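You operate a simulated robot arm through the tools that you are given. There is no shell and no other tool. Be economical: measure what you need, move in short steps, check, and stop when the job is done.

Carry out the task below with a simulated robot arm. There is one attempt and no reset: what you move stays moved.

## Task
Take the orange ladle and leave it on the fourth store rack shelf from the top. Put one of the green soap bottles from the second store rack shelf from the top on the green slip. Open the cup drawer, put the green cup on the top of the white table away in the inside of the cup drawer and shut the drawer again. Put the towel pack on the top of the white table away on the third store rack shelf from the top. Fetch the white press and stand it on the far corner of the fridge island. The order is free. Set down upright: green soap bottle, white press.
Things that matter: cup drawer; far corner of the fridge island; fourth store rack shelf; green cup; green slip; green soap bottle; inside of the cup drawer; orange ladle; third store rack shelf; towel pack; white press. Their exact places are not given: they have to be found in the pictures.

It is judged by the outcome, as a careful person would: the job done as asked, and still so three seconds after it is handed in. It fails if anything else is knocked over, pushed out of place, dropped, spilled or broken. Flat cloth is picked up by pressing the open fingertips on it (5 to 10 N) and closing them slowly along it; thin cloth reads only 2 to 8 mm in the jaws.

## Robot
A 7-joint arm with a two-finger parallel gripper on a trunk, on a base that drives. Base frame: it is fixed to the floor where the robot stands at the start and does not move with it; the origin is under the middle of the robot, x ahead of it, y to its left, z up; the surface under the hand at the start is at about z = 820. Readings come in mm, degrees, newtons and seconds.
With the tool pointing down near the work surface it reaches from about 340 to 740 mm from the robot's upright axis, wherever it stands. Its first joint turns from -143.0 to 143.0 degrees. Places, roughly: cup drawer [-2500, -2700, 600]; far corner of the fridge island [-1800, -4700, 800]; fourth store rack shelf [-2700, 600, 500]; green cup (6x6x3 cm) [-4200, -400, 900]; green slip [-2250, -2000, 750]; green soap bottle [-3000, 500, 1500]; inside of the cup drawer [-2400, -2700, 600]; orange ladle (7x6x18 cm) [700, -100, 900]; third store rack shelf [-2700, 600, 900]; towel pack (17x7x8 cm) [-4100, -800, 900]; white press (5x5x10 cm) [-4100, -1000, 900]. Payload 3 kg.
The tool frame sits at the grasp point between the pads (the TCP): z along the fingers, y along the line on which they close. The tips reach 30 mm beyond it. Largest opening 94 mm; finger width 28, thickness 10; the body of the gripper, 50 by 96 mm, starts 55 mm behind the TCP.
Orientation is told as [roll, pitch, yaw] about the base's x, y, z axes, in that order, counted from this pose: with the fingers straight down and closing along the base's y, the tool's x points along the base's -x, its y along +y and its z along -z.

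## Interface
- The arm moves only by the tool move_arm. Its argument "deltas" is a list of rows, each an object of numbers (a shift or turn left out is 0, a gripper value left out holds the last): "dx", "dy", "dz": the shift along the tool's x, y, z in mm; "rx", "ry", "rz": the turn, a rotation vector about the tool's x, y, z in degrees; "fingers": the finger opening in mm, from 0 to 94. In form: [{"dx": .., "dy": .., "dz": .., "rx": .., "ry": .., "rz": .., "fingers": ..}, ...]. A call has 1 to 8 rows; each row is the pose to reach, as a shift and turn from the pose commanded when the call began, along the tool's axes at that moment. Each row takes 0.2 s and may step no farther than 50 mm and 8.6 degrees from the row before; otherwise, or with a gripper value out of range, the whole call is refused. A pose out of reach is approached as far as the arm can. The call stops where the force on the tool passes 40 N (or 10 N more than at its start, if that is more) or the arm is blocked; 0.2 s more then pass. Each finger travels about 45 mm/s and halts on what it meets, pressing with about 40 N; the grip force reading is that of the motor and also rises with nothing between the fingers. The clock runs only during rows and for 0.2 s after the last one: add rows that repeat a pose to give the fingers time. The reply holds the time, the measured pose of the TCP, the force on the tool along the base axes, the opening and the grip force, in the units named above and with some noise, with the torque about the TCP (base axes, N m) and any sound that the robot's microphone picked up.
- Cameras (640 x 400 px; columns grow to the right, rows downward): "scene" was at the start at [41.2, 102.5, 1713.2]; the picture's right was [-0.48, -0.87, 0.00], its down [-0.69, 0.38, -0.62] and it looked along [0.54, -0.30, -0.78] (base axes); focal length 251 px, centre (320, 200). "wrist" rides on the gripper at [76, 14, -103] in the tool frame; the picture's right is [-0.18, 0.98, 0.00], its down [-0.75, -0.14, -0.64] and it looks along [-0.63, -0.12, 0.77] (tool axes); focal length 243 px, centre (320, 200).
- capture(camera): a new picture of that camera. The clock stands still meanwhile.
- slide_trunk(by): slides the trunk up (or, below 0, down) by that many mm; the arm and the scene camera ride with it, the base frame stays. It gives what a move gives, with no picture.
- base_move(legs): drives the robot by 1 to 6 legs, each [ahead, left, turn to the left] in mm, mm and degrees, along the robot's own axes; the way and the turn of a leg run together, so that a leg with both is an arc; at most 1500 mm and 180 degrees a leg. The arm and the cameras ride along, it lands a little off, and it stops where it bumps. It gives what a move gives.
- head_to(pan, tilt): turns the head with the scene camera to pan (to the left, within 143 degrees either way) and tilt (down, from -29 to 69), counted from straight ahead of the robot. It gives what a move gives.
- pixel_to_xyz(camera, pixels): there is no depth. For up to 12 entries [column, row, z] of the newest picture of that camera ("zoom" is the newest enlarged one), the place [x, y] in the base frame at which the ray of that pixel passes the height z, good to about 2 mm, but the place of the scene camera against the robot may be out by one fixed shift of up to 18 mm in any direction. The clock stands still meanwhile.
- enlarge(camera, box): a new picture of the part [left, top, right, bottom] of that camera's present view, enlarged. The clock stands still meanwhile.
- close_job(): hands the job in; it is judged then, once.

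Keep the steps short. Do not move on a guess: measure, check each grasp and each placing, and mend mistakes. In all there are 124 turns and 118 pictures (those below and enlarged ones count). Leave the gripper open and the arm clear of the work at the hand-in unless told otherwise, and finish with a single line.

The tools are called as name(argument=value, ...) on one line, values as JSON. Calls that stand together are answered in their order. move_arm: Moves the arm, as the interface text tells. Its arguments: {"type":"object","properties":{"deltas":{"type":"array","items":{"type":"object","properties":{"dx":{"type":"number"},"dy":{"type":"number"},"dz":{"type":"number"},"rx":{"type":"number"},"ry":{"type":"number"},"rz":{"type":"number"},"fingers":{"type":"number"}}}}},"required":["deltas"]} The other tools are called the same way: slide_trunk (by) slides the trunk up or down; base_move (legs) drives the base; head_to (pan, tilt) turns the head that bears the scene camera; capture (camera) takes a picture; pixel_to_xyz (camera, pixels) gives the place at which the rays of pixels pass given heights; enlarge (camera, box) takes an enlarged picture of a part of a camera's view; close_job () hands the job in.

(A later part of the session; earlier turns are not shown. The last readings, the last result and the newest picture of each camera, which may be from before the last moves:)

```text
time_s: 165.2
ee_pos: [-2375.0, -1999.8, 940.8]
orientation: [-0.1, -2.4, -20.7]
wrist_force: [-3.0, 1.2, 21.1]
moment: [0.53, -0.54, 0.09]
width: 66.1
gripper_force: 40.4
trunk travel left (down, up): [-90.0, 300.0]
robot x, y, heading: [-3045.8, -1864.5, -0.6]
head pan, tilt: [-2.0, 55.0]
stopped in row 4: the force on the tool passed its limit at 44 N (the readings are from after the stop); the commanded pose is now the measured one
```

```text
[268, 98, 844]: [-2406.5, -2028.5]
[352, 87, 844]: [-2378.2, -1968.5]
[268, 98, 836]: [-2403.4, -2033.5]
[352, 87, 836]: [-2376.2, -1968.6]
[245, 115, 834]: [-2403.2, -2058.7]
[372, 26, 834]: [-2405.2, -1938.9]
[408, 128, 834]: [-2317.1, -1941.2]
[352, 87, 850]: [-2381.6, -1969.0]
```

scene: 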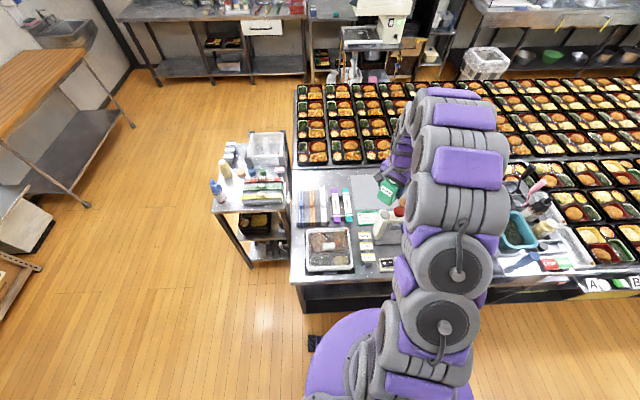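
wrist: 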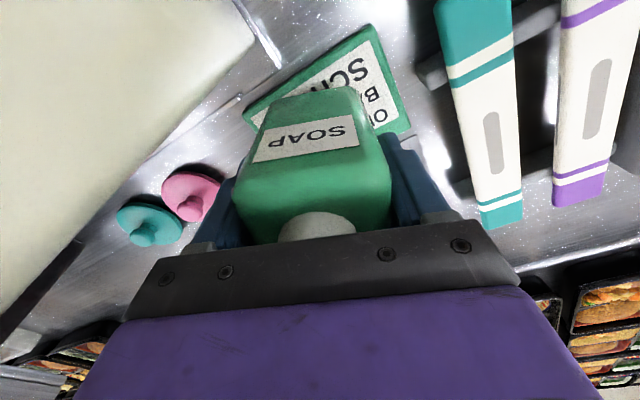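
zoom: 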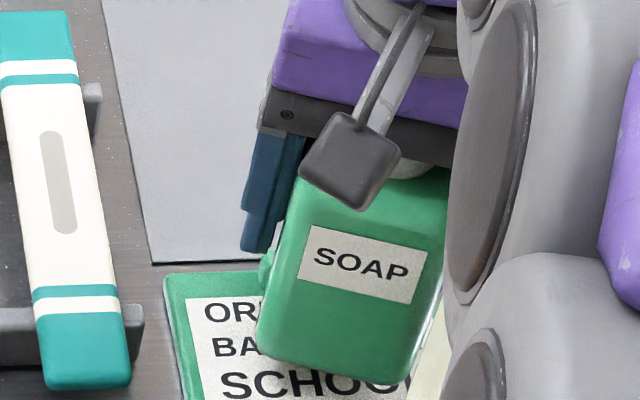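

The bottle's rear may be touching the clip. I lift 6 mm, shift 7 mm toward the robot, correct the 1° tilt, and re-lower.

move_arm(deltas=[{"dz": -6}, {"dx": 6.5, "dy": -2.4, "dz": -6, "ry": 1.2}, {"dx": 6.5, "dy": -2.4, "dz": -6, "ry": 1.2}, {"dx": 6.5, "dy": -2.4, "dz": 0, "ry": 1.2}, {"dx": 6.5, "dy": -2.4, "dz": 3, "ry": 1.2}, {"dx": 6.5, "dy": -2.4, "dz": 6, "ry": 1.2}, {"dx": 6.5, "dy": -2.4, "dz": 9, "ry": 1.2}, {"dx": 6.5, "dy": -2.4, "dz": 12, "ry": 1.2}])

```text
time_s: 167.1
ee_pos: [-2382.8, -2001.3, 927.3]
orientation: [-0.2, -1.1, -20.6]
wrist_force: [-1.0, -0.7, 19.1]
moment: [-0.26, 0.94, 0.02]
width: 66.1
gripper_force: 40.4
trunk travel left (down, up): [-90.0, 300.0]
robot x, y, heading: [-3046.9, -1869.2, -0.5]
head pan, tilt: [-2.0, 55.0]
```

Now it sits 14 mm lower with 19 N, so it had been on the clip and is now down on the card. I open gently and check.

move_arm(deltas=[{"dz": -1}, {"dz": -1, "fingers": 72}, {"dz": -1, "fingers": 80}, {"dz": -1, "fingers": 80}])

capture(camera="wrist")

```text
time_s: 168.1
ee_pos: [-2382.9, -2001.0, 927.3]
orientation: [-0.2, -1.0, -20.5]
wrist_force: [6.0, -0.9, 22.4]
moment: [0.05, 0.37, 0.02]
width: 80.2
gripper_force: 0.0
trunk travel left (down, up): [-90.0, 300.0]
robot x, y, heading: [-3046.7, -1864.9, -0.6]
head pan, tilt: [-2.0, 55.0]
```

```text
53 pictures are left
```

wrist: 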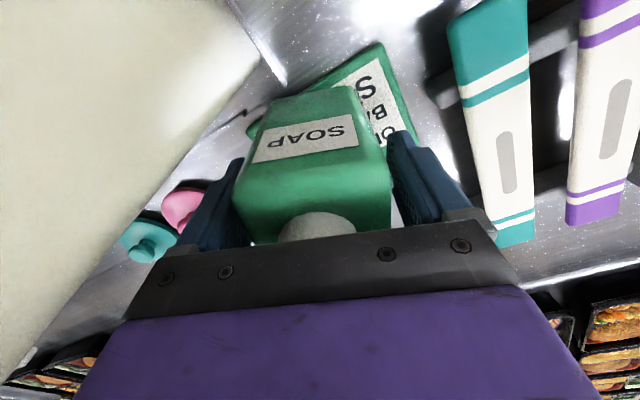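

The fingers are free of the bottle and the palm presses lightly on the cap. I raise straight up and verify.

move_arm(deltas=[{"dz": -12}, {"dz": -30}, {"dz": -50}])

slide_trunk(by=200)

capture(camera="wrist")

```text
time_s: 168.8
ee_pos: [-2384.0, -2001.4, 974.8]
orientation: [-0.1, -1.0, -20.6]
wrist_force: [-0.7, 0.9, 0.1]
moment: [0.0, -0.03, -0.01]
width: 80.0
gripper_force: 0.0
trunk travel left (down, up): [-90.0, 300.0]
robot x, y, heading: [-3045.3, -1861.8, -0.5]
head pan, tilt: [-2.0, 55.0]
```

```text
time_s: 171.0
ee_pos: [-2383.6, -2002.2, 1175.2]
orientation: [-0.2, -0.9, -20.7]
wrist_force: [0.1, -0.4, 0.2]
moment: [-0.03, -0.01, 0.0]
width: 80.2
gripper_force: 0.0
trunk travel left (down, up): [-290.0, 100.0]
robot x, y, heading: [-3047.3, -1862.1, -0.4]
head pan, tilt: [-2.0, 55.0]
```

```text
52 pictures are left
```

wrist: 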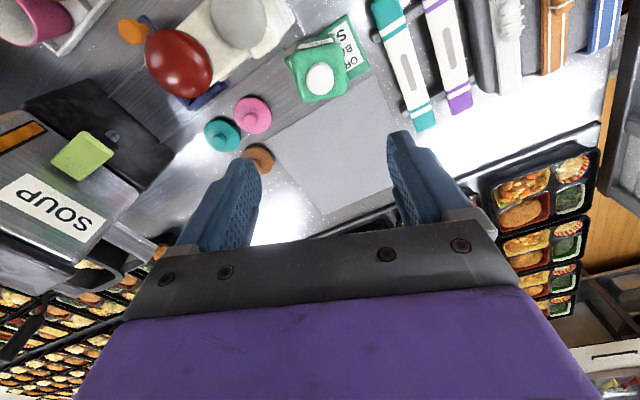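

The soap stands on the slip. While I'm in the aisle I go look at the cup drawer near y≈-2700.

base_move(legs=[[-150, -700, 0]])

head_to(pan=-5, tilt=50)

capture(camera="scene")

```text
time_s: 174.9
ee_pos: [-2543.1, -2690.3, 1174.7]
orientation: [-0.7, -1.0, -20.8]
wrist_force: [0.5, 0.6, -0.2]
moment: [-0.03, 0.03, -0.02]
width: 79.9
gripper_force: 0.1
trunk travel left (down, up): [-290.0, 100.0]
robot x, y, heading: [-3207.4, -2555.5, -0.6]
head pan, tilt: [-2.0, 55.0]
```

```text
time_s: 175.6
ee_pos: [-2545.4, -2693.8, 1176.9]
orientation: [-0.4, -1.1, -20.6]
wrist_force: [0.1, 0.0, -0.3]
moment: [-0.02, 0.03, -0.04]
width: 80.2
gripper_force: 0.0
trunk travel left (down, up): [-290.0, 100.0]
robot x, y, heading: [-3207.3, -2560.3, -1.0]
head pan, tilt: [-5.0, 50.0]
```

```text
51 pictures are left
```

scene: 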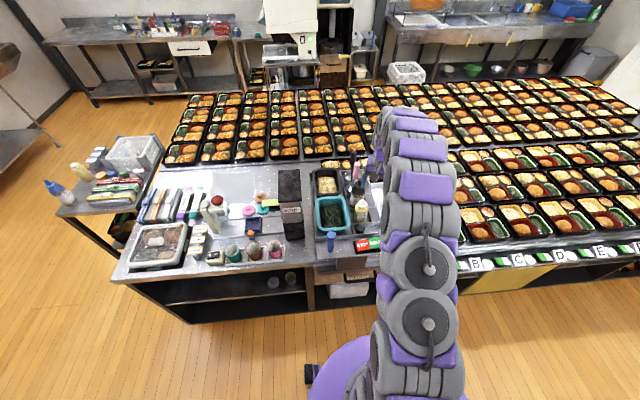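

enlarge(camera="scene", box=[290, 220, 400, 310])

enlarge(camera="scene", box=[440, 230, 640, 330])

pixel_to_xyz(camera="scene", pixels=[[340, 270, 780], [340, 270, 700], [450, 280, 780], [500, 280, 780], [560, 270, 780], [350, 275, 700]])

```text
4.44 times, centred on (345, 265) of scene
```

zoom: 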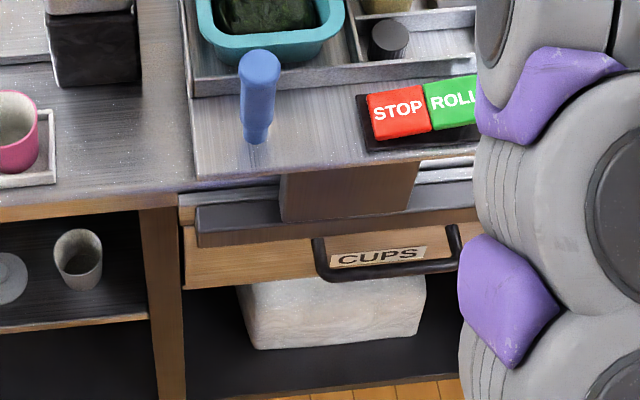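

```text
3.20 times, centred on (540, 280) of scene
```

zoom: 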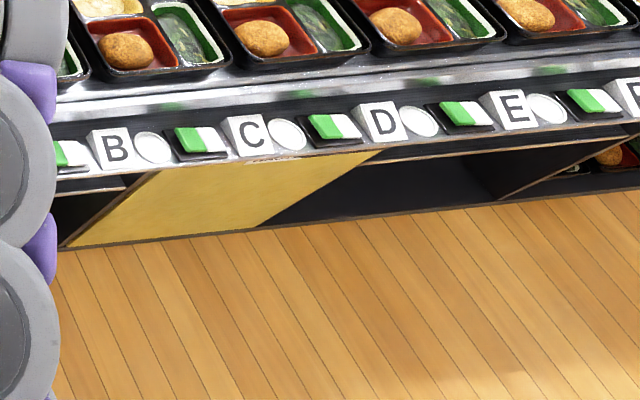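

```text
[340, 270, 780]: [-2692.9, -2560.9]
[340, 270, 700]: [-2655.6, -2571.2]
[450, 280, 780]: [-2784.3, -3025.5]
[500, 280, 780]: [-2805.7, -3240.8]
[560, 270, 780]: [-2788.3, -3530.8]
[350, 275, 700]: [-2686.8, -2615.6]
```

The drawer labelled CUPS has a black bail handle at zoom (385,260). I'll back off, lower the trunk and view it from the right for a clear look.

pixel_to_xyz(camera="zoom", pixels=[[320, 200, 700]])

base_move(legs=[[-230, 0, 1], [0, -280, 0]])

slide_trunk(by=-285)

head_to(pan=10, tilt=45)

capture(camera="scene")

```text
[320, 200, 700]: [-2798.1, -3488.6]
```

```text
time_s: 178.9
ee_pos: [-2771.5, -2943.8, 1178.1]
orientation: [-1.0, -1.4, -19.3]
wrist_force: [-0.1, 1.2, 0.6]
moment: [-0.04, 0.06, -0.03]
width: 80.2
gripper_force: 0.0
trunk travel left (down, up): [-290.0, 100.0]
robot x, y, heading: [-3430.9, -2836.5, 0.7]
head pan, tilt: [-5.0, 50.0]
```

```text
time_s: 181.8
ee_pos: [-2773.5, -2956.2, 893.1]
orientation: [-0.2, -1.2, -19.3]
wrist_force: [-0.3, -0.4, -0.5]
moment: [0.02, 0.01, 0.01]
width: 80.0
gripper_force: 0.1
trunk travel left (down, up): [-5.0, 385.0]
robot x, y, heading: [-3434.1, -2835.5, 0.6]
head pan, tilt: [-5.0, 50.0]
```

```text
time_s: 182.5
ee_pos: [-2773.2, -2954.1, 892.9]
orientation: [-0.3, -1.2, -19.2]
wrist_force: [-0.2, 0.0, -0.2]
moment: [0.02, 0.0, 0.0]
width: 80.0
gripper_force: 0.1
trunk travel left (down, up): [-5.0, 385.0]
robot x, y, heading: [-3433.5, -2836.4, 0.3]
head pan, tilt: [10.0, 45.0]
```

```text
48 pictures are left
```

scene: 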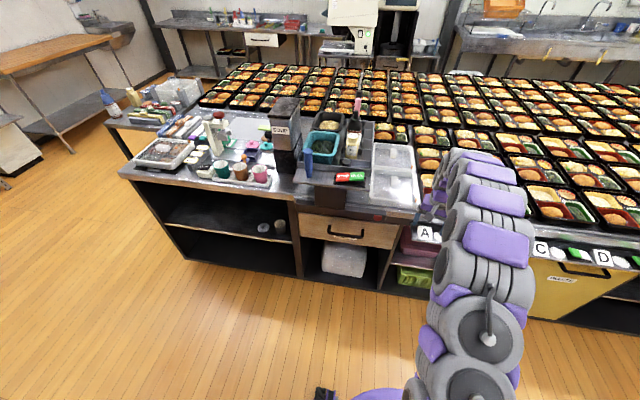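

enlarge(camera="scene", box=[285, 170, 415, 280])

pixel_to_xyz(camera="zoom", pixels=[[211, 200, 650], [211, 200, 700], [287, 208, 650], [287, 208, 700], [250, 245, 650], [250, 245, 600], [135, 225, 650], [135, 225, 700], [395, 235, 650], [395, 235, 700]])

```text
3.64 times, centred on (350, 225) of scene
```

zoom: 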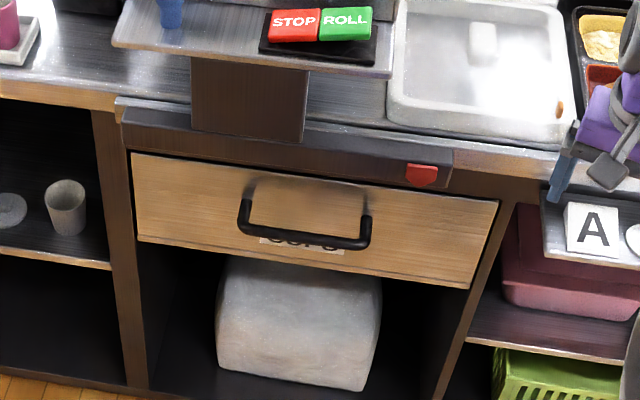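

```text
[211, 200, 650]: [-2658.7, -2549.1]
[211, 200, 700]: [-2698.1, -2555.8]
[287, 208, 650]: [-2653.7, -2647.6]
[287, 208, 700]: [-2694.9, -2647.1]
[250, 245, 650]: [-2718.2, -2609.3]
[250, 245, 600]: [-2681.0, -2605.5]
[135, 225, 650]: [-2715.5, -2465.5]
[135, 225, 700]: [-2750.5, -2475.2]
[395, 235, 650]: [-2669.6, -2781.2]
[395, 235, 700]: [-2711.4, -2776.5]
```

The drawer face and bail handle are clear now: the handle is near (-2690,-2677, z≈620), bar horizontal. I'll bring the hand to yaw 0, pitch it forward, and lower it here in the open aisle.

move_arm(deltas=[{"rz": -8}, {"rz": -16}, {"rz": -19.5}])

move_arm(deltas=[{"ry": -8.5}, {"ry": -17}, {"ry": -25.5}, {"ry": -34}, {"ry": -42.5}, {"ry": -51}, {"ry": -58}, {"ry": -58}])

move_arm(deltas=[{"dx": 42, "dz": 26}, {"dx": 84, "dz": 52}, {"dx": 126, "dz": 79}, {"dx": 168, "dz": 105}, {"dx": 210, "dz": 131}, {"dx": 225, "dz": 141}])

move_arm(deltas=[{"rz": 8.5}, {"rz": 17}, {"rz": 25.5}, {"rz": 34}, {"rz": 42.5}, {"rz": 51}, {"rz": 59.5}, {"rz": 68}])

```text
time_s: 183.3
ee_pos: [-2773.6, -2953.8, 893.4]
orientation: [-0.6, -1.0, 0.2]
wrist_force: [-0.7, -1.0, 0.9]
moment: [0.0, -0.01, 0.02]
width: 80.1
gripper_force: 0.0
trunk travel left (down, up): [-5.0, 385.0]
robot x, y, heading: [-3430.7, -2834.7, 0.4]
head pan, tilt: [10.0, 45.0]
```

```text
time_s: 185.1
ee_pos: [-2772.9, -2955.5, 892.7]
orientation: [-1.4, -59.1, 1.4]
wrist_force: [-0.6, -0.3, -0.6]
moment: [-0.03, 0.02, 0.01]
width: 80.2
gripper_force: 0.1
trunk travel left (down, up): [-5.0, 385.0]
robot x, y, heading: [-3433.7, -2835.3, 0.4]
head pan, tilt: [10.0, 45.0]
```

```text
time_s: 185.8
ee_pos: [-2772.1, -2956.7, 789.4]
orientation: [-2.4, -60.6, 2.0]
wrist_force: [-51.5, 0.3, 37.5]
moment: [-1.62, 0.36, -2.06]
width: 79.7
gripper_force: 0.0
trunk travel left (down, up): [-5.0, 385.0]
robot x, y, heading: [-3432.7, -2839.4, 0.4]
head pan, tilt: [10.0, 45.0]
stopped in row 3: the force on the tool passed its limit at 74 N (the readings are from after the stop); the commanded pose is now the measured one
```

```text
time_s: 186.2
ee_pos: [-2772.4, -2958.6, 790.6]
orientation: [2.9, -60.7, -4.2]
wrist_force: [-63.3, 5.0, 50.1]
moment: [-1.89, 0.44, -2.36]
width: 76.8
gripper_force: 0.1
trunk travel left (down, up): [-5.0, 385.0]
robot x, y, heading: [-3432.2, -2837.5, 0.4]
head pan, tilt: [10.0, 45.0]
stopped in row 1: the force on the tool passed its limit at 83 N (the readings are from after the stop); the commanded pose is now the measured one
```

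The fingers hit the plate ledge that sticks out at x≈-2780 here. I back off at once and look.

move_arm(deltas=[{"dx": 5, "dz": -20}, {"dx": 10, "dz": -45}, {"dx": 10, "dz": -80}])

head_to(pan=-12, tilt=45)

enlarge(camera="scene", box=[240, 140, 480, 290])

capture(camera="wrist")

```text
time_s: 187.0
ee_pos: [-2838.8, -2958.2, 814.2]
orientation: [2.9, -60.3, -4.0]
wrist_force: [-0.3, 0.4, -0.6]
moment: [0.02, -0.07, -0.02]
width: 80.0
gripper_force: 0.1
trunk travel left (down, up): [-5.0, 385.0]
robot x, y, heading: [-3431.3, -2835.1, 0.5]
head pan, tilt: [10.0, 45.0]
```

```text
time_s: 187.8
ee_pos: [-2838.4, -2959.9, 813.4]
orientation: [3.0, -60.2, -4.2]
wrist_force: [-1.5, 0.2, -0.2]
moment: [-0.04, -0.02, 0.02]
width: 79.9
gripper_force: 0.0
trunk travel left (down, up): [-5.0, 385.0]
robot x, y, heading: [-3433.7, -2840.9, 0.4]
head pan, tilt: [-12.0, 45.0]
```

```text
2.67 times, centred on (360, 215) of scene
```

zoom: 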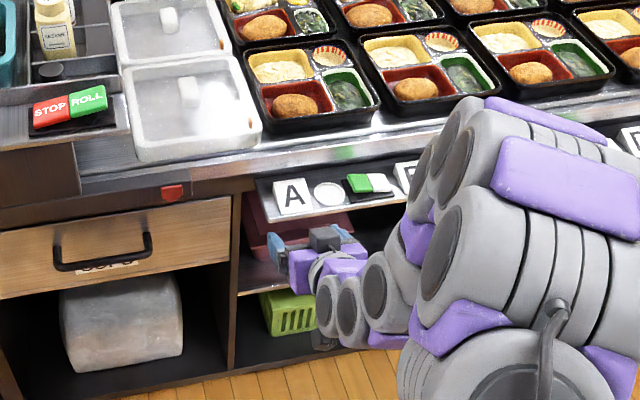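

```text
45 pictures are left
```

wrist: 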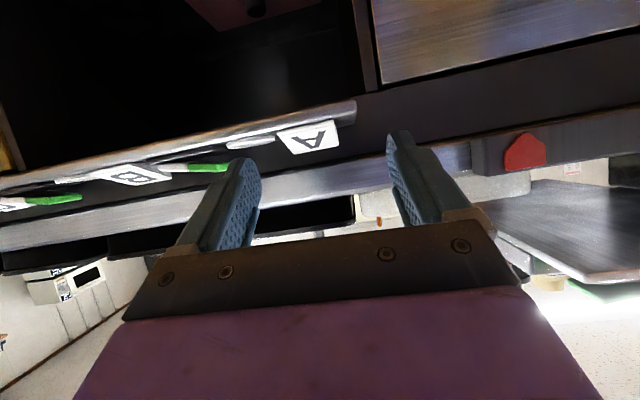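

Nothing on the ledge fell. I back up 50 mm, go left 280 mm in front of the drawer, fix the small roll, and lower there.

base_move(legs=[[-50, 280, 0]])

move_arm(deltas=[{"dx": 42, "dz": 25, "rz": -4}, {"dx": 84, "dz": 50, "rz": -4}, {"dx": 126, "dz": 72, "rz": -4}, {"dx": 160, "dz": 91, "rz": -4}, {"dx": 160, "dz": 91, "rz": -4}])

capture(camera="wrist")

```text
time_s: 189.8
ee_pos: [-2891.1, -2688.5, 812.6]
orientation: [3.7, -60.3, -5.0]
wrist_force: [0.1, -1.5, 0.6]
moment: [0.03, 0.0, 0.03]
width: 79.6
gripper_force: 0.0
trunk travel left (down, up): [-5.0, 385.0]
robot x, y, heading: [-3481.9, -2559.2, 0.2]
head pan, tilt: [-12.0, 45.0]
```

```text
time_s: 191.0
ee_pos: [-2892.2, -2674.8, 631.8]
orientation: [-4.8, -60.3, 4.3]
wrist_force: [0.3, -0.2, 0.0]
moment: [-0.01, -0.01, 0.04]
width: 80.1
gripper_force: 0.0
trunk travel left (down, up): [-5.0, 385.0]
robot x, y, heading: [-3485.1, -2551.3, 0.5]
head pan, tilt: [-12.0, 45.0]
```

```text
44 pictures are left
```

wrist: 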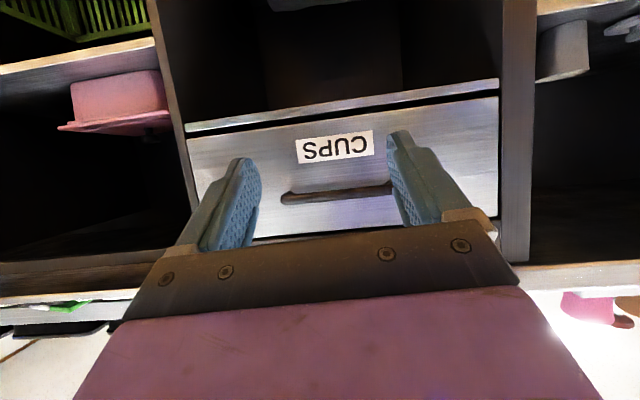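

The wrist view (upside down) shows the CUPS drawer with the handle bar at row ~195, columns 280–392. I measure it.

pixel_to_xyz(camera="wrist", pixels=[[284, 198, 660], [284, 198, 680], [392, 187, 660], [392, 187, 680], [338, 193, 660], [338, 193, 680], [335, 147, 640], [335, 147, 625]])

enlarge(camera="wrist", box=[260, 120, 420, 240])

```text
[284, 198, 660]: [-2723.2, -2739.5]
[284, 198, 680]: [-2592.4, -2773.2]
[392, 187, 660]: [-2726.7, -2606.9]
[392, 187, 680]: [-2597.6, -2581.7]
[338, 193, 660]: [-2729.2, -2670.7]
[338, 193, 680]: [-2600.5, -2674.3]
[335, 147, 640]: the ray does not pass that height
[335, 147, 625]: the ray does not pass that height
```

```text
3.33 times, centred on (340, 180) of wrist
```

zoom: 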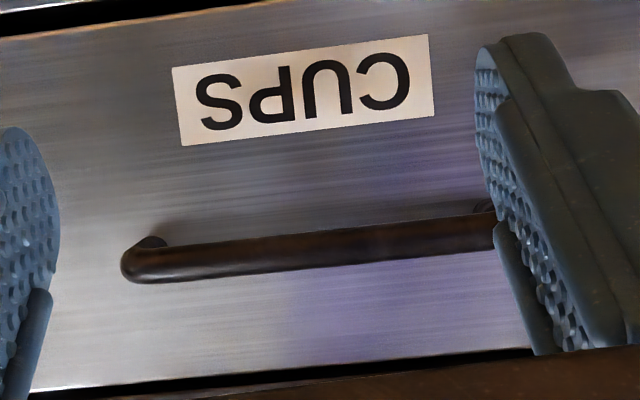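

The handle bar is at about (-2713,-2671,662). I roll the hand 90° so the fingers close vertically across the bar.

move_arm(deltas=[{"rz": 8.5, "fingers": 60}, {"rz": 17}, {"rz": 25.5}, {"rz": 34}, {"rz": 42.5}, {"rz": 51}, {"rz": 59.5}, {"rz": 68}])

move_arm(deltas=[{"rz": 8.5}, {"rz": 17}, {"rz": 24.5}, {"rz": 24.5}])

capture(camera="wrist")

```text
time_s: 192.8
ee_pos: [-2892.4, -2675.3, 630.7]
orientation: [58.0, -20.9, -78.5]
wrist_force: [-0.5, 0.2, 0.3]
moment: [0.01, -0.02, 0.01]
width: 60.2
gripper_force: 0.0
trunk travel left (down, up): [-5.0, 385.0]
robot x, y, heading: [-3486.7, -2556.4, 0.3]
head pan, tilt: [-12.0, 45.0]
```

```text
time_s: 193.8
ee_pos: [-2891.4, -2675.4, 631.6]
orientation: [60.4, 0.0, -91.1]
wrist_force: [0.2, -0.2, -0.3]
moment: [-0.01, 0.03, -0.01]
width: 59.7
gripper_force: 0.0
trunk travel left (down, up): [-5.0, 385.0]
robot x, y, heading: [-3482.0, -2560.8, 0.2]
head pan, tilt: [-12.0, 45.0]
```

```text
42 pictures are left
```

wrist: 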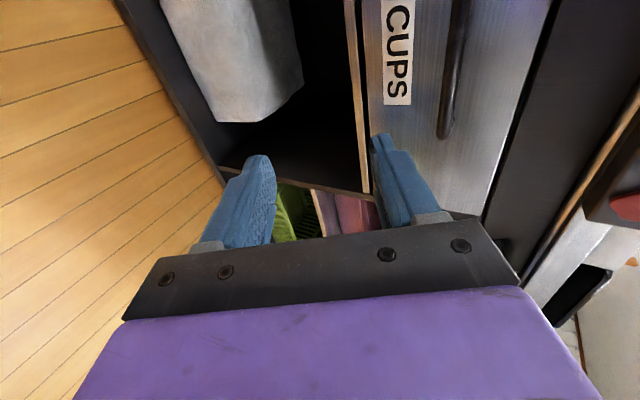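

Fingers now close vertically. I drive 100 mm closer, then move to the pre-grasp just above and behind the bar.

base_move(legs=[[100, 0, 0]])

move_arm(deltas=[{"dx": 2, "dy": 33, "dz": -15}, {"dx": 4, "dy": 66, "dz": -30}, {"dx": 4, "dy": 66, "dz": -30}])

capture(camera="wrist")

```text
time_s: 195.0
ee_pos: [-2792.7, -2676.1, 630.6]
orientation: [60.4, -0.1, -91.0]
wrist_force: [1.2, -0.3, 0.2]
moment: [0.01, 0.05, 0.0]
width: 59.9
gripper_force: 0.1
trunk travel left (down, up): [-5.0, 385.0]
robot x, y, heading: [-3387.0, -2556.6, 0.2]
head pan, tilt: [-12.0, 45.0]
```

```text
time_s: 195.8
ee_pos: [-2786.5, -2671.0, 705.3]
orientation: [60.4, 0.1, -91.0]
wrist_force: [-0.1, 0.3, 0.5]
moment: [0.02, -0.01, -0.02]
width: 60.1
gripper_force: 0.0
trunk travel left (down, up): [-5.0, 385.0]
robot x, y, heading: [-3386.5, -2556.3, 0.2]
head pan, tilt: [-12.0, 45.0]
```

```text
41 pictures are left
```

wrist: 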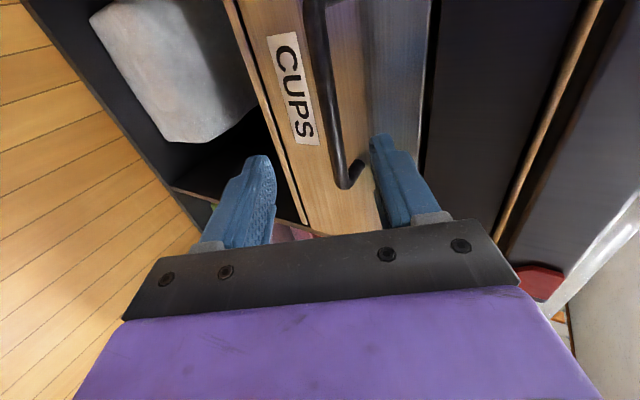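

The bar lies about 10 mm to the +y tool side of the finger line. I correct that and advance along the fingers.

move_arm(deltas=[{"dy": 9}, {"dy": 9, "dz": 25}, {"dy": 9, "dz": 50}, {"dy": 9, "dz": 62}, {"dy": 9, "dz": 62}])

capture(camera="wrist")

```text
time_s: 197.0
ee_pos: [-2728.1, -2671.7, 681.8]
orientation: [60.5, -0.1, -91.0]
wrist_force: [-0.1, -0.5, -0.1]
moment: [0.0, 0.01, -0.02]
width: 60.3
gripper_force: 0.1
trunk travel left (down, up): [-5.0, 385.0]
robot x, y, heading: [-3385.1, -2556.4, 0.2]
head pan, tilt: [-12.0, 45.0]
```

```text
40 pictures are left
```

wrist: 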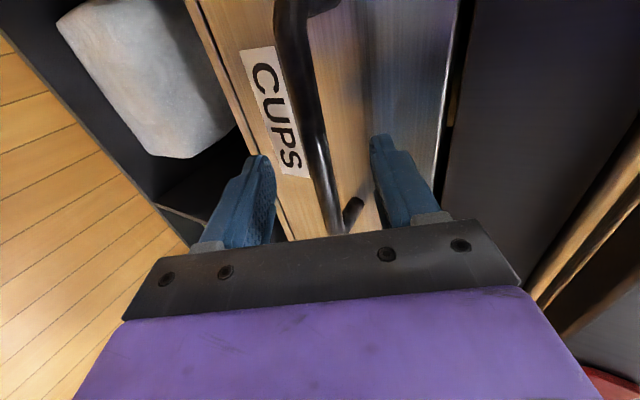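

The bar passes between the fingers. Closing.

move_arm(deltas=[{"fingers": 45}, {"fingers": 30}, {"fingers": 15}, {"fingers": 4}, {"fingers": 4}, {"fingers": 4}])

```text
time_s: 198.4
ee_pos: [-2727.2, -2671.6, 681.2]
orientation: [60.5, 0.0, -90.9]
wrist_force: [0.7, -1.1, 0.4]
moment: [-1.11, -0.02, 0.62]
width: 14.8
gripper_force: 44.6
trunk travel left (down, up): [-5.0, 385.0]
robot x, y, heading: [-3380.8, -2556.0, 0.1]
head pan, tilt: [-12.0, 45.0]
```

The bar is gripped at 14.8 mm. I pull the drawer by backing 180 mm.

base_move(legs=[[-180, 0, 0]])

head_to(pan=-5, tilt=50)

capture(camera="scene")

```text
time_s: 199.9
ee_pos: [-2907.7, -2672.3, 682.7]
orientation: [60.4, -0.1, -91.0]
wrist_force: [1.3, -1.2, -0.6]
moment: [-1.25, -0.03, 0.41]
width: 14.6
gripper_force: 45.5
trunk travel left (down, up): [-5.0, 385.0]
robot x, y, heading: [-3567.7, -2558.4, 0.3]
head pan, tilt: [-12.0, 45.0]
```

```text
time_s: 200.6
ee_pos: [-2909.9, -2671.5, 682.2]
orientation: [60.4, -0.1, -90.9]
wrist_force: [0.0, -1.2, -9.0]
moment: [-1.37, 0.16, 0.17]
width: 14.8
gripper_force: 45.2
trunk travel left (down, up): [-5.0, 385.0]
robot x, y, heading: [-3568.4, -2557.2, 0.1]
head pan, tilt: [-5.0, 50.0]
```

```text
39 pictures are left
```

scene: 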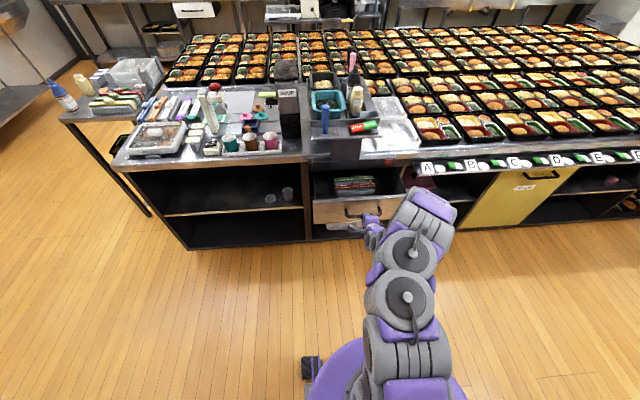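

The drawer is open 180 mm, with a box inside it. I release, back the hand out, turn it vertical, raise the trunk, and drive to the white table for the cup.

move_arm(deltas=[{"fingers": 30}, {"fingers": 60}, {"fingers": 60}, {"dz": -30, "fingers": 60}, {"dz": -60, "fingers": 60}, {"dz": -85, "fingers": 60}])

move_arm(deltas=[{"rx": 7.5}, {"rx": 15}, {"rx": 22.5}, {"rx": 30}, {"rx": 37.5}, {"rx": 45}, {"rx": 52.5}, {"rx": 60}])

slide_trunk(by=360)

base_move(legs=[[0, 1490, 0], [120, 430, 0], [0, 0, 180]])

capture(camera="wrist")

head_to(pan=0, tilt=50)

capture(camera="scene")

```text
time_s: 201.9
ee_pos: [-2983.5, -2671.5, 726.7]
orientation: [60.6, 0.0, -90.9]
wrist_force: [-0.1, 0.3, -0.3]
moment: [0.03, 0.0, -0.02]
width: 59.9
gripper_force: 0.0
trunk travel left (down, up): [-5.0, 385.0]
robot x, y, heading: [-3564.1, -2558.9, 0.4]
head pan, tilt: [-5.0, 50.0]
```

```text
time_s: 203.8
ee_pos: [-2983.7, -2669.6, 725.2]
orientation: [0.4, -0.1, -90.9]
wrist_force: [-0.4, 0.2, -0.4]
moment: [0.05, -0.03, 0.02]
width: 60.1
gripper_force: 0.1
trunk travel left (down, up): [-5.0, 385.0]
robot x, y, heading: [-3568.1, -2556.3, 0.4]
head pan, tilt: [-5.0, 50.0]
```

```text
time_s: 207.2
ee_pos: [-2982.6, -2671.7, 1084.9]
orientation: [0.6, -0.1, -90.8]
wrist_force: [0.2, 0.0, 0.0]
moment: [0.0, -0.01, -0.03]
width: 60.0
gripper_force: 0.0
trunk travel left (down, up): [-365.0, 25.0]
robot x, y, heading: [-3565.7, -2557.4, 0.4]
head pan, tilt: [-5.0, 50.0]
```

```text
time_s: 224.4
ee_pos: [-4067.4, -536.3, 1083.1]
orientation: [0.6, 0.0, 91.5]
wrist_force: [-1.3, -0.1, 0.2]
moment: [0.0, -0.03, 0.03]
width: 60.1
gripper_force: 0.1
trunk travel left (down, up): [-365.0, 25.0]
robot x, y, heading: [-3480.6, -626.7, -177.2]
head pan, tilt: [-5.0, 50.0]
```

```text
38 pictures are left
```

wrist: 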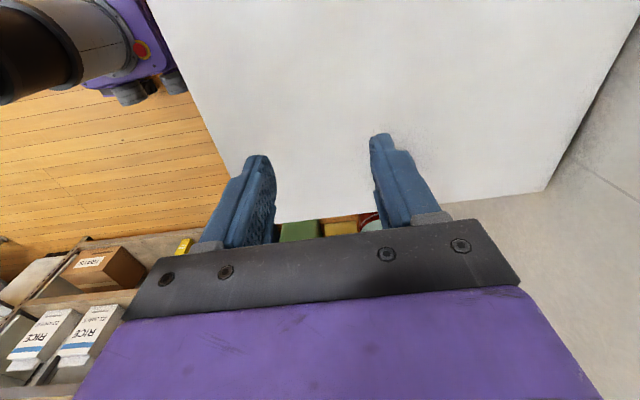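

```text
time_s: 225.0
ee_pos: [-4065.5, -537.8, 1086.6]
orientation: [0.7, -0.1, 91.5]
wrist_force: [-0.3, 0.0, -0.9]
moment: [0.03, -0.01, 0.0]
width: 59.8
gripper_force: 0.0
trunk travel left (down, up): [-365.0, 25.0]
robot x, y, heading: [-3478.2, -621.9, -177.4]
head pan, tilt: [0.0, 50.0]
```

```text
37 pictures are left
```

scene: 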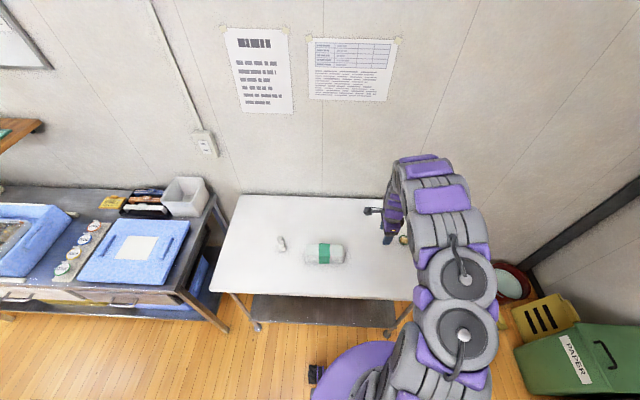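

enlarge(camera="scene", box=[270, 210, 430, 290])

pixel_to_xyz(camera="zoom", pixels=[[536, 130, 845], [536, 130, 823], [151, 162, 823], [147, 118, 920], [250, 215, 823], [335, 205, 823], [180, 212, 823]])

```text
4.00 times, centred on (350, 250) of scene
```

zoom: 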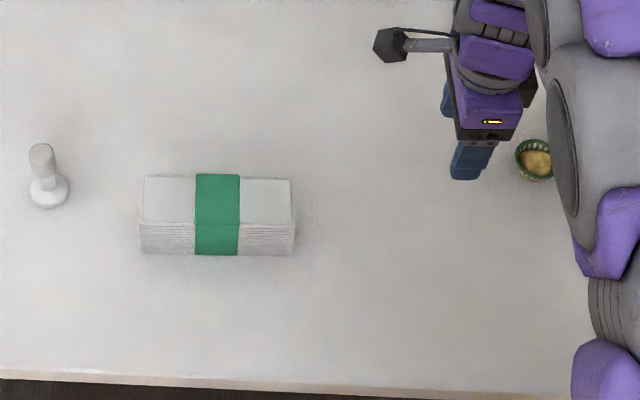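

```text
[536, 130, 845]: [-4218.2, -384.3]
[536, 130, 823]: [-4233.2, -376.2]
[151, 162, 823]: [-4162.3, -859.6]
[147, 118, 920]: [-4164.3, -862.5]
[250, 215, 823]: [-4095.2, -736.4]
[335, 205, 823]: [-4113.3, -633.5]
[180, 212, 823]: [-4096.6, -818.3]
```

I query the cup, press and towel pack at the right zoom pixels.

pixel_to_xyz(camera="zoom", pixels=[[536, 160, 850], [536, 160, 823], [47, 195, 826], [41, 150, 920], [141, 252, 823], [294, 250, 823], [143, 178, 900], [291, 180, 900], [143, 224, 900], [292, 224, 900]])

```text
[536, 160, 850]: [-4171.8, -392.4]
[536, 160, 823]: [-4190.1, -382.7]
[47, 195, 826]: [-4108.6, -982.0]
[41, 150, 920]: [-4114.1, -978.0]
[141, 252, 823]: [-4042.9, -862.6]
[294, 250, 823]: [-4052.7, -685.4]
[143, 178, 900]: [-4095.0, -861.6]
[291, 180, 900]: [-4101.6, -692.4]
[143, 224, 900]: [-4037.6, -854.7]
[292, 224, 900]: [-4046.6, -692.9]
```

The cup is at about (-4180,-388), the press at (-4110,-980), and the towel pack at about (-4070,-775). I position the hand over the cup.

base_move(legs=[[0, 0, -2.7], [60, -121, 0]])

move_arm(deltas=[{"dx": 0, "fingers": 94}, {"dy": 0}, {"dy": 0}])

capture(camera="wrist")

```text
time_s: 226.7
ee_pos: [-4121.6, -426.8, 1088.7]
orientation: [0.7, -1.7, 89.1]
wrist_force: [-0.4, -1.7, -0.7]
moment: [0.12, -0.04, 0.01]
width: 60.1
gripper_force: 0.0
trunk travel left (down, up): [-365.0, 25.0]
robot x, y, heading: [-3540.3, -509.2, -179.7]
head pan, tilt: [0.0, 50.0]
```

```text
time_s: 227.7
ee_pos: [-4119.1, -406.1, 1089.3]
orientation: [1.2, -0.2, 89.2]
wrist_force: [0.2, -0.1, -0.3]
moment: [-0.03, 0.02, 0.02]
width: 94.0
gripper_force: 0.0
trunk travel left (down, up): [-365.0, 25.0]
robot x, y, heading: [-3541.5, -516.2, -179.6]
head pan, tilt: [0.0, 50.0]
stopped in row 3: the arm was blocked; the commanded pose is now the measured one
```

```text
35 pictures are left
```

wrist: 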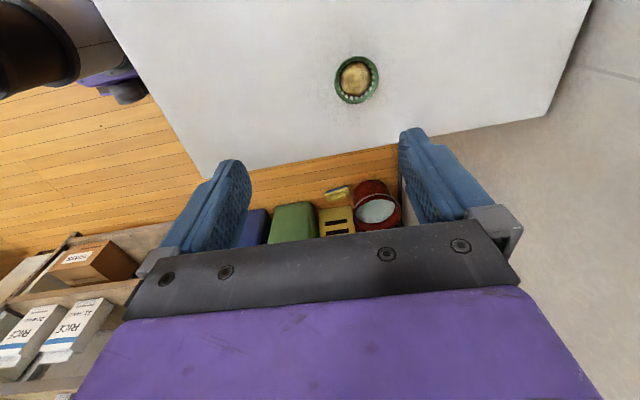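

pixel_to_xyz(camera="wrist", pixels=[[356, 77, 853], [335, 78, 853], [378, 76, 853], [356, 57, 853], [356, 100, 853]])

```text
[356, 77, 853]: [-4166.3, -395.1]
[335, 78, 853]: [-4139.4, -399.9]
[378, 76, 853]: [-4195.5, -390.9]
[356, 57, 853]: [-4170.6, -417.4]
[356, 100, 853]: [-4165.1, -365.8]
```

The cup's rim centre is (-4167,-393). I move over it, lower by trunk to just above, and check.

move_arm(deltas=[{"dx": -6, "dy": 24}, {"dx": -13, "dy": 48}, {"dx": -13, "dy": 48}, {"dx": -13, "dy": 48}])

slide_trunk(by=-190)

capture(camera="wrist")

```text
time_s: 228.7
ee_pos: [-4165.3, -381.1, 1087.5]
orientation: [0.8, 0.3, 89.0]
wrist_force: [0.1, 0.5, 0.4]
moment: [-0.02, -0.01, 0.0]
width: 93.9
gripper_force: 0.0
trunk travel left (down, up): [-365.0, 25.0]
robot x, y, heading: [-3540.4, -519.6, -179.7]
head pan, tilt: [0.0, 50.0]
```

```text
time_s: 230.8
ee_pos: [-4166.0, -396.2, 900.8]
orientation: [1.0, -0.4, 89.3]
wrist_force: [-0.2, -0.5, -0.3]
moment: [0.02, 0.0, 0.02]
width: 93.9
gripper_force: 0.0
trunk travel left (down, up): [-175.0, 215.0]
robot x, y, heading: [-3539.4, -520.8, -179.8]
head pan, tilt: [0.0, 50.0]
```

```text
34 pictures are left
```

wrist: 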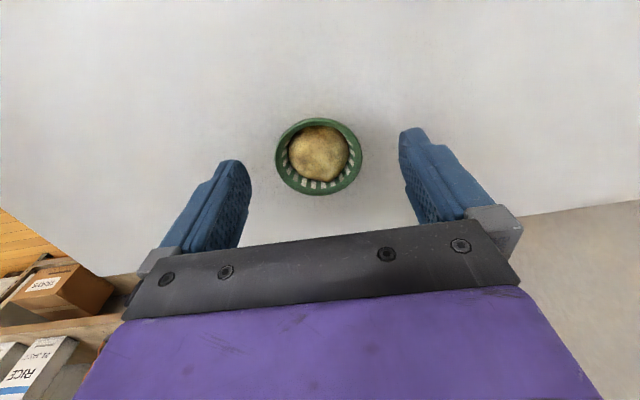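

Centred to within ~8 mm. I correct that, lower 43 mm, and close gently on the cup.

move_arm(deltas=[{"dx": -8}, {"dx": -8, "dz": 20}, {"dx": -8, "dz": 42}, {"dx": -8, "dz": 42, "fingers": 80}, {"dx": -8, "dz": 42, "fingers": 66}, {"dx": -8, "dz": 42, "fingers": 54}, {"dx": -8, "dz": 42, "fingers": 46}, {"dx": -8, "dz": 42, "fingers": 46}])

capture(camera="wrist")

```text
time_s: 231.5
ee_pos: [-4164.3, -378.1, 880.7]
orientation: [0.7, 0.2, 89.3]
wrist_force: [7.1, 5.6, 9.2]
moment: [0.18, -0.73, 0.24]
width: 94.2
gripper_force: 0.2
trunk travel left (down, up): [-175.0, 215.0]
robot x, y, heading: [-3540.4, -521.6, -180.1]
head pan, tilt: [0.0, 50.0]
stopped in row 3: the force on the tool passed its limit at 111 N (the readings are from after the stop); the commanded pose is now the measured one
```

```text
33 pictures are left
```

wrist: 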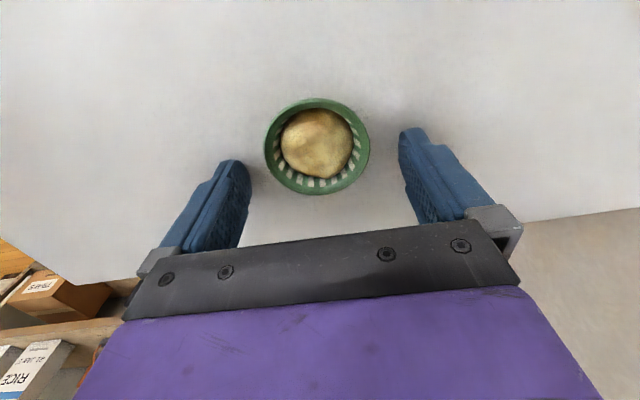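

The arm stopped early with a large force although the tips should be about 20 mm above the table. I look at the scene to find what touched.

capture(camera="scene")

move_arm(deltas=[{"dz": -3}, {"dz": -3}, {"dz": -3}, {"dz": -3}])

pixel_to_xyz(camera="wrist", pixels=[[317, 146, 860], [264, 147, 860], [370, 145, 860]])

```text
32 pictures are left
```

scene: 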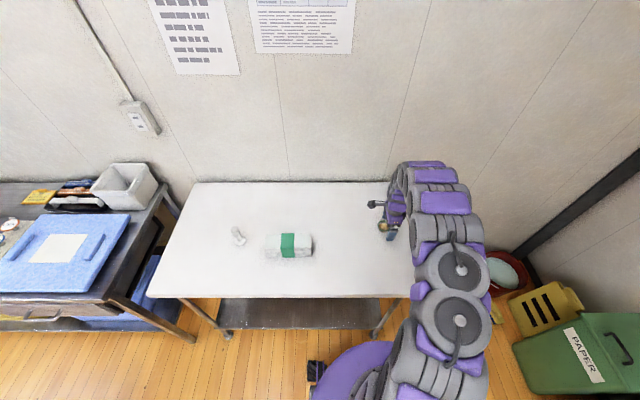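

```text
time_s: 232.5
ee_pos: [-4164.3, -380.9, 883.7]
orientation: [1.0, 0.0, 89.1]
wrist_force: [0.5, 0.1, -0.7]
moment: [0.02, 0.01, 0.02]
width: 94.0
gripper_force: 0.0
trunk travel left (down, up): [-175.0, 215.0]
robot x, y, heading: [-3536.4, -519.2, -179.7]
head pan, tilt: [0.0, 50.0]
```

```text
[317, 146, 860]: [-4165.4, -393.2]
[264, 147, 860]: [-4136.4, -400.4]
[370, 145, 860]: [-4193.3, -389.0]
```

The contact is the fingertips on the table, so the white table is at z≈850, which also fits the earlier bottle contacts. The cup's rim is then at z≈880 and its centre 22 mm along tool +x. I shift and close right here.

move_arm(deltas=[{"dx": 11}, {"dx": 22}, {"dx": 22}, {"dx": 22}, {"dx": 22}])

capture(camera="wrist")

```text
time_s: 233.7
ee_pos: [-4164.9, -404.4, 884.8]
orientation: [0.9, 0.0, 89.2]
wrist_force: [-0.4, -0.1, -0.6]
moment: [-0.01, 0.01, -0.01]
width: 93.7
gripper_force: 0.0
trunk travel left (down, up): [-175.0, 215.0]
robot x, y, heading: [-3538.5, -517.0, -179.9]
head pan, tilt: [0.0, 50.0]
```

```text
31 pictures are left
```

wrist: 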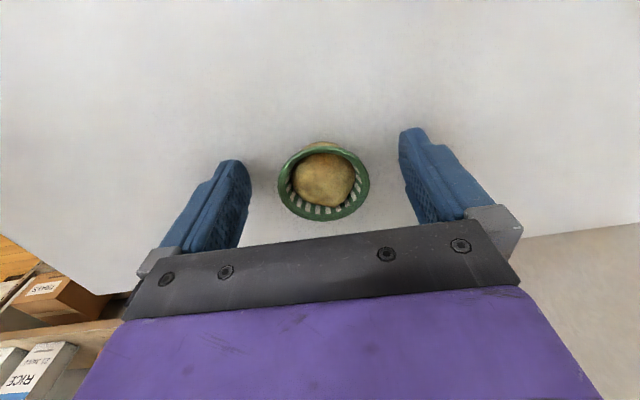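

The cup is centred between the fingertips. I close, lift by trunk, and check.

move_arm(deltas=[{"dz": 1, "fingers": 80}, {"dz": 1, "fingers": 68}, {"dz": 1, "fingers": 56}, {"dz": 1, "fingers": 48}, {"dz": 1, "fingers": 40}, {"dz": 1, "fingers": 36}, {"dz": 1, "fingers": 36}])

slide_trunk(by=210)

capture(camera="wrist")

```text
time_s: 235.3
ee_pos: [-4163.7, -403.4, 884.1]
orientation: [0.9, -0.1, 89.2]
wrist_force: [0.4, 0.3, 0.3]
moment: [-0.03, -0.01, -0.02]
width: 46.5
gripper_force: 40.0
trunk travel left (down, up): [-175.0, 215.0]
robot x, y, heading: [-3541.4, -514.7, -179.9]
head pan, tilt: [0.0, 50.0]
```

```text
time_s: 237.5
ee_pos: [-4165.1, -404.8, 1092.6]
orientation: [1.0, 0.1, 89.2]
wrist_force: [-0.8, 0.3, 0.4]
moment: [0.0, -0.03, -0.01]
width: 46.3
gripper_force: 40.1
trunk travel left (down, up): [-385.0, 5.0]
robot x, y, heading: [-3540.8, -520.8, -179.7]
head pan, tilt: [0.0, 50.0]
```

```text
30 pictures are left
```

wrist: 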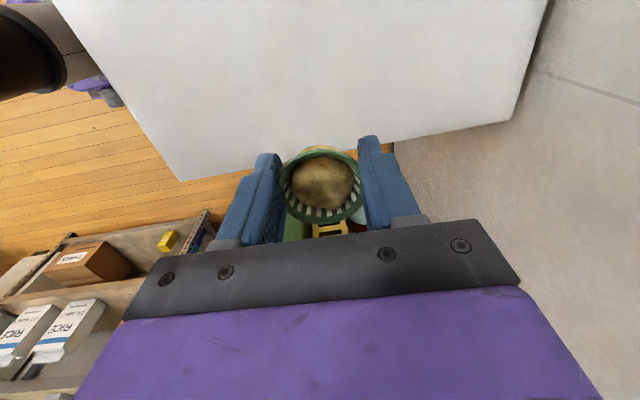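

The cup is held level at 46 mm. I drive back to the open drawer with the hand high.

base_move(legs=[[0, 0, -180], [0, -1000, 0], [0, -925, 0], [110, 0, 0]])

head_to(pan=5, tilt=52)

move_arm(deltas=[{"dz": 0}, {"dz": 0}, {"dz": 0}, {"dz": 0}, {"dz": 0}, {"dz": 0}, {"dz": 0}, {"dz": 0}])

capture(camera="wrist")

capture(camera="scene")

```text
time_s: 255.2
ee_pos: [-2772.0, -2527.3, 1094.1]
orientation: [1.0, -0.3, -89.8]
wrist_force: [-0.4, 0.0, 0.0]
moment: [0.0, 0.04, -0.02]
width: 46.3
gripper_force: 40.0
trunk travel left (down, up): [-385.0, 5.0]
robot x, y, heading: [-3399.8, -2428.4, 1.2]
head pan, tilt: [0.0, 50.0]
```

```text
time_s: 255.9
ee_pos: [-2774.0, -2534.7, 1093.7]
orientation: [1.1, 0.0, -89.9]
wrist_force: [-0.1, 0.0, 1.2]
moment: [0.01, 0.0, 0.0]
width: 46.5
gripper_force: 39.7
trunk travel left (down, up): [-385.0, 5.0]
robot x, y, heading: [-3398.2, -2429.9, 1.2]
head pan, tilt: [5.0, 52.0]
```

```text
time_s: 257.7
ee_pos: [-2774.2, -2533.6, 1094.4]
orientation: [1.1, -0.1, -89.9]
wrist_force: [-1.0, 0.3, 0.4]
moment: [0.03, -0.01, -0.03]
width: 46.5
gripper_force: 40.3
trunk travel left (down, up): [-385.0, 5.0]
robot x, y, heading: [-3399.6, -2434.2, 1.0]
head pan, tilt: [5.0, 52.0]
```

```text
29 pictures are left
```

wrist: 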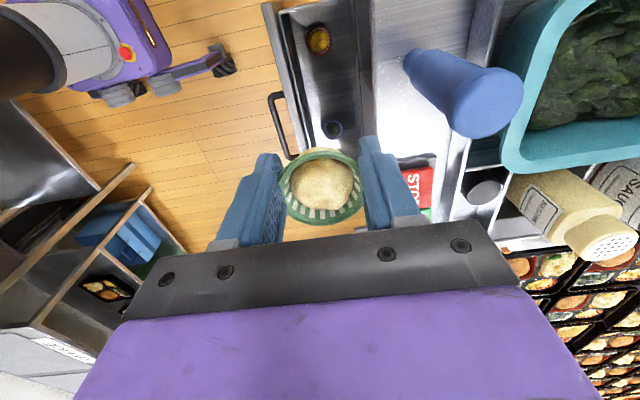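

```text
28 pictures are left
```

scene: 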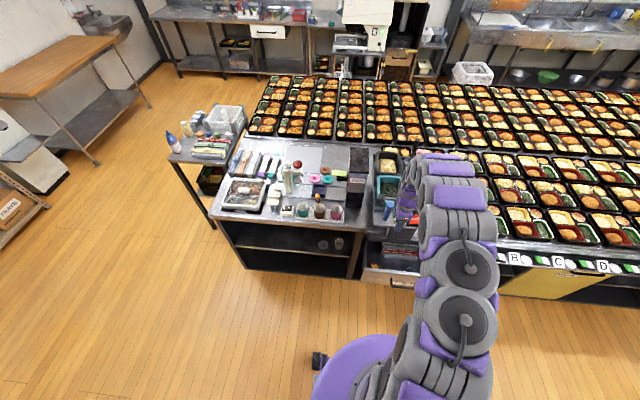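

The wrist view shows the drawer's inside (columns ~285–360) holding two other cups, at (318,40) and (332,130). I measure the clearances.

enlarge(camera="wrist", box=[240, 0, 440, 170])

pixel_to_xyz(camera="wrist", pixels=[[285, 60, 730], [355, 60, 730], [372, 60, 850], [372, 60, 930], [318, 40, 650], [332, 130, 650], [280, 5, 730], [300, 150, 730], [405, 165, 930], [300, 60, 640], [350, 60, 640], [308, 100, 640]])

enlarge(camera="scene", box=[345, 190, 445, 300])

```text
2.35 times, centred on (340, 85) of wrist
```

zoom: 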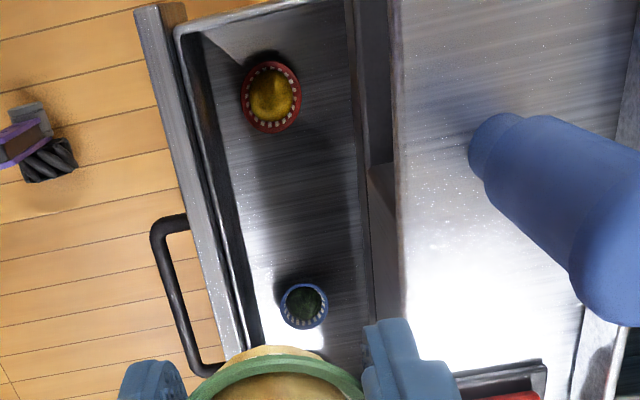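

```text
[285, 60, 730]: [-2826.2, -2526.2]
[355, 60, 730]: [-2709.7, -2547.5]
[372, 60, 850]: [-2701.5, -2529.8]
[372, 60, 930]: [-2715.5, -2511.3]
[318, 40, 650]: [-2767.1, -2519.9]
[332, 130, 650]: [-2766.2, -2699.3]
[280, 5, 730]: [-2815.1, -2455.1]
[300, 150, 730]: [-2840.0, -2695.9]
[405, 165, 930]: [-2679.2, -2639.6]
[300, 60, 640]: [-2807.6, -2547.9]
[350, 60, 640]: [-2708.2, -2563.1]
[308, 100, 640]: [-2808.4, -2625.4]
```

```text
3.64 times, centred on (395, 245) of scene
```

zoom: 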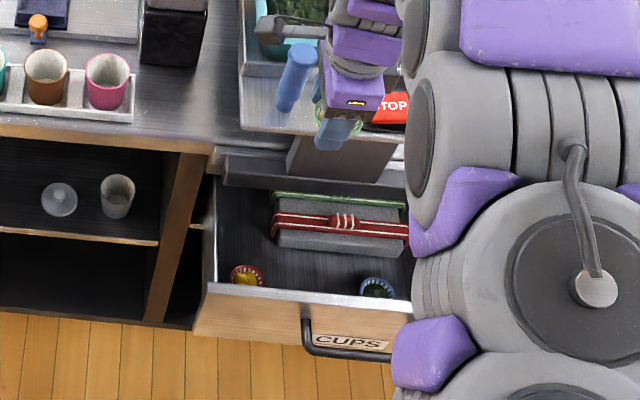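

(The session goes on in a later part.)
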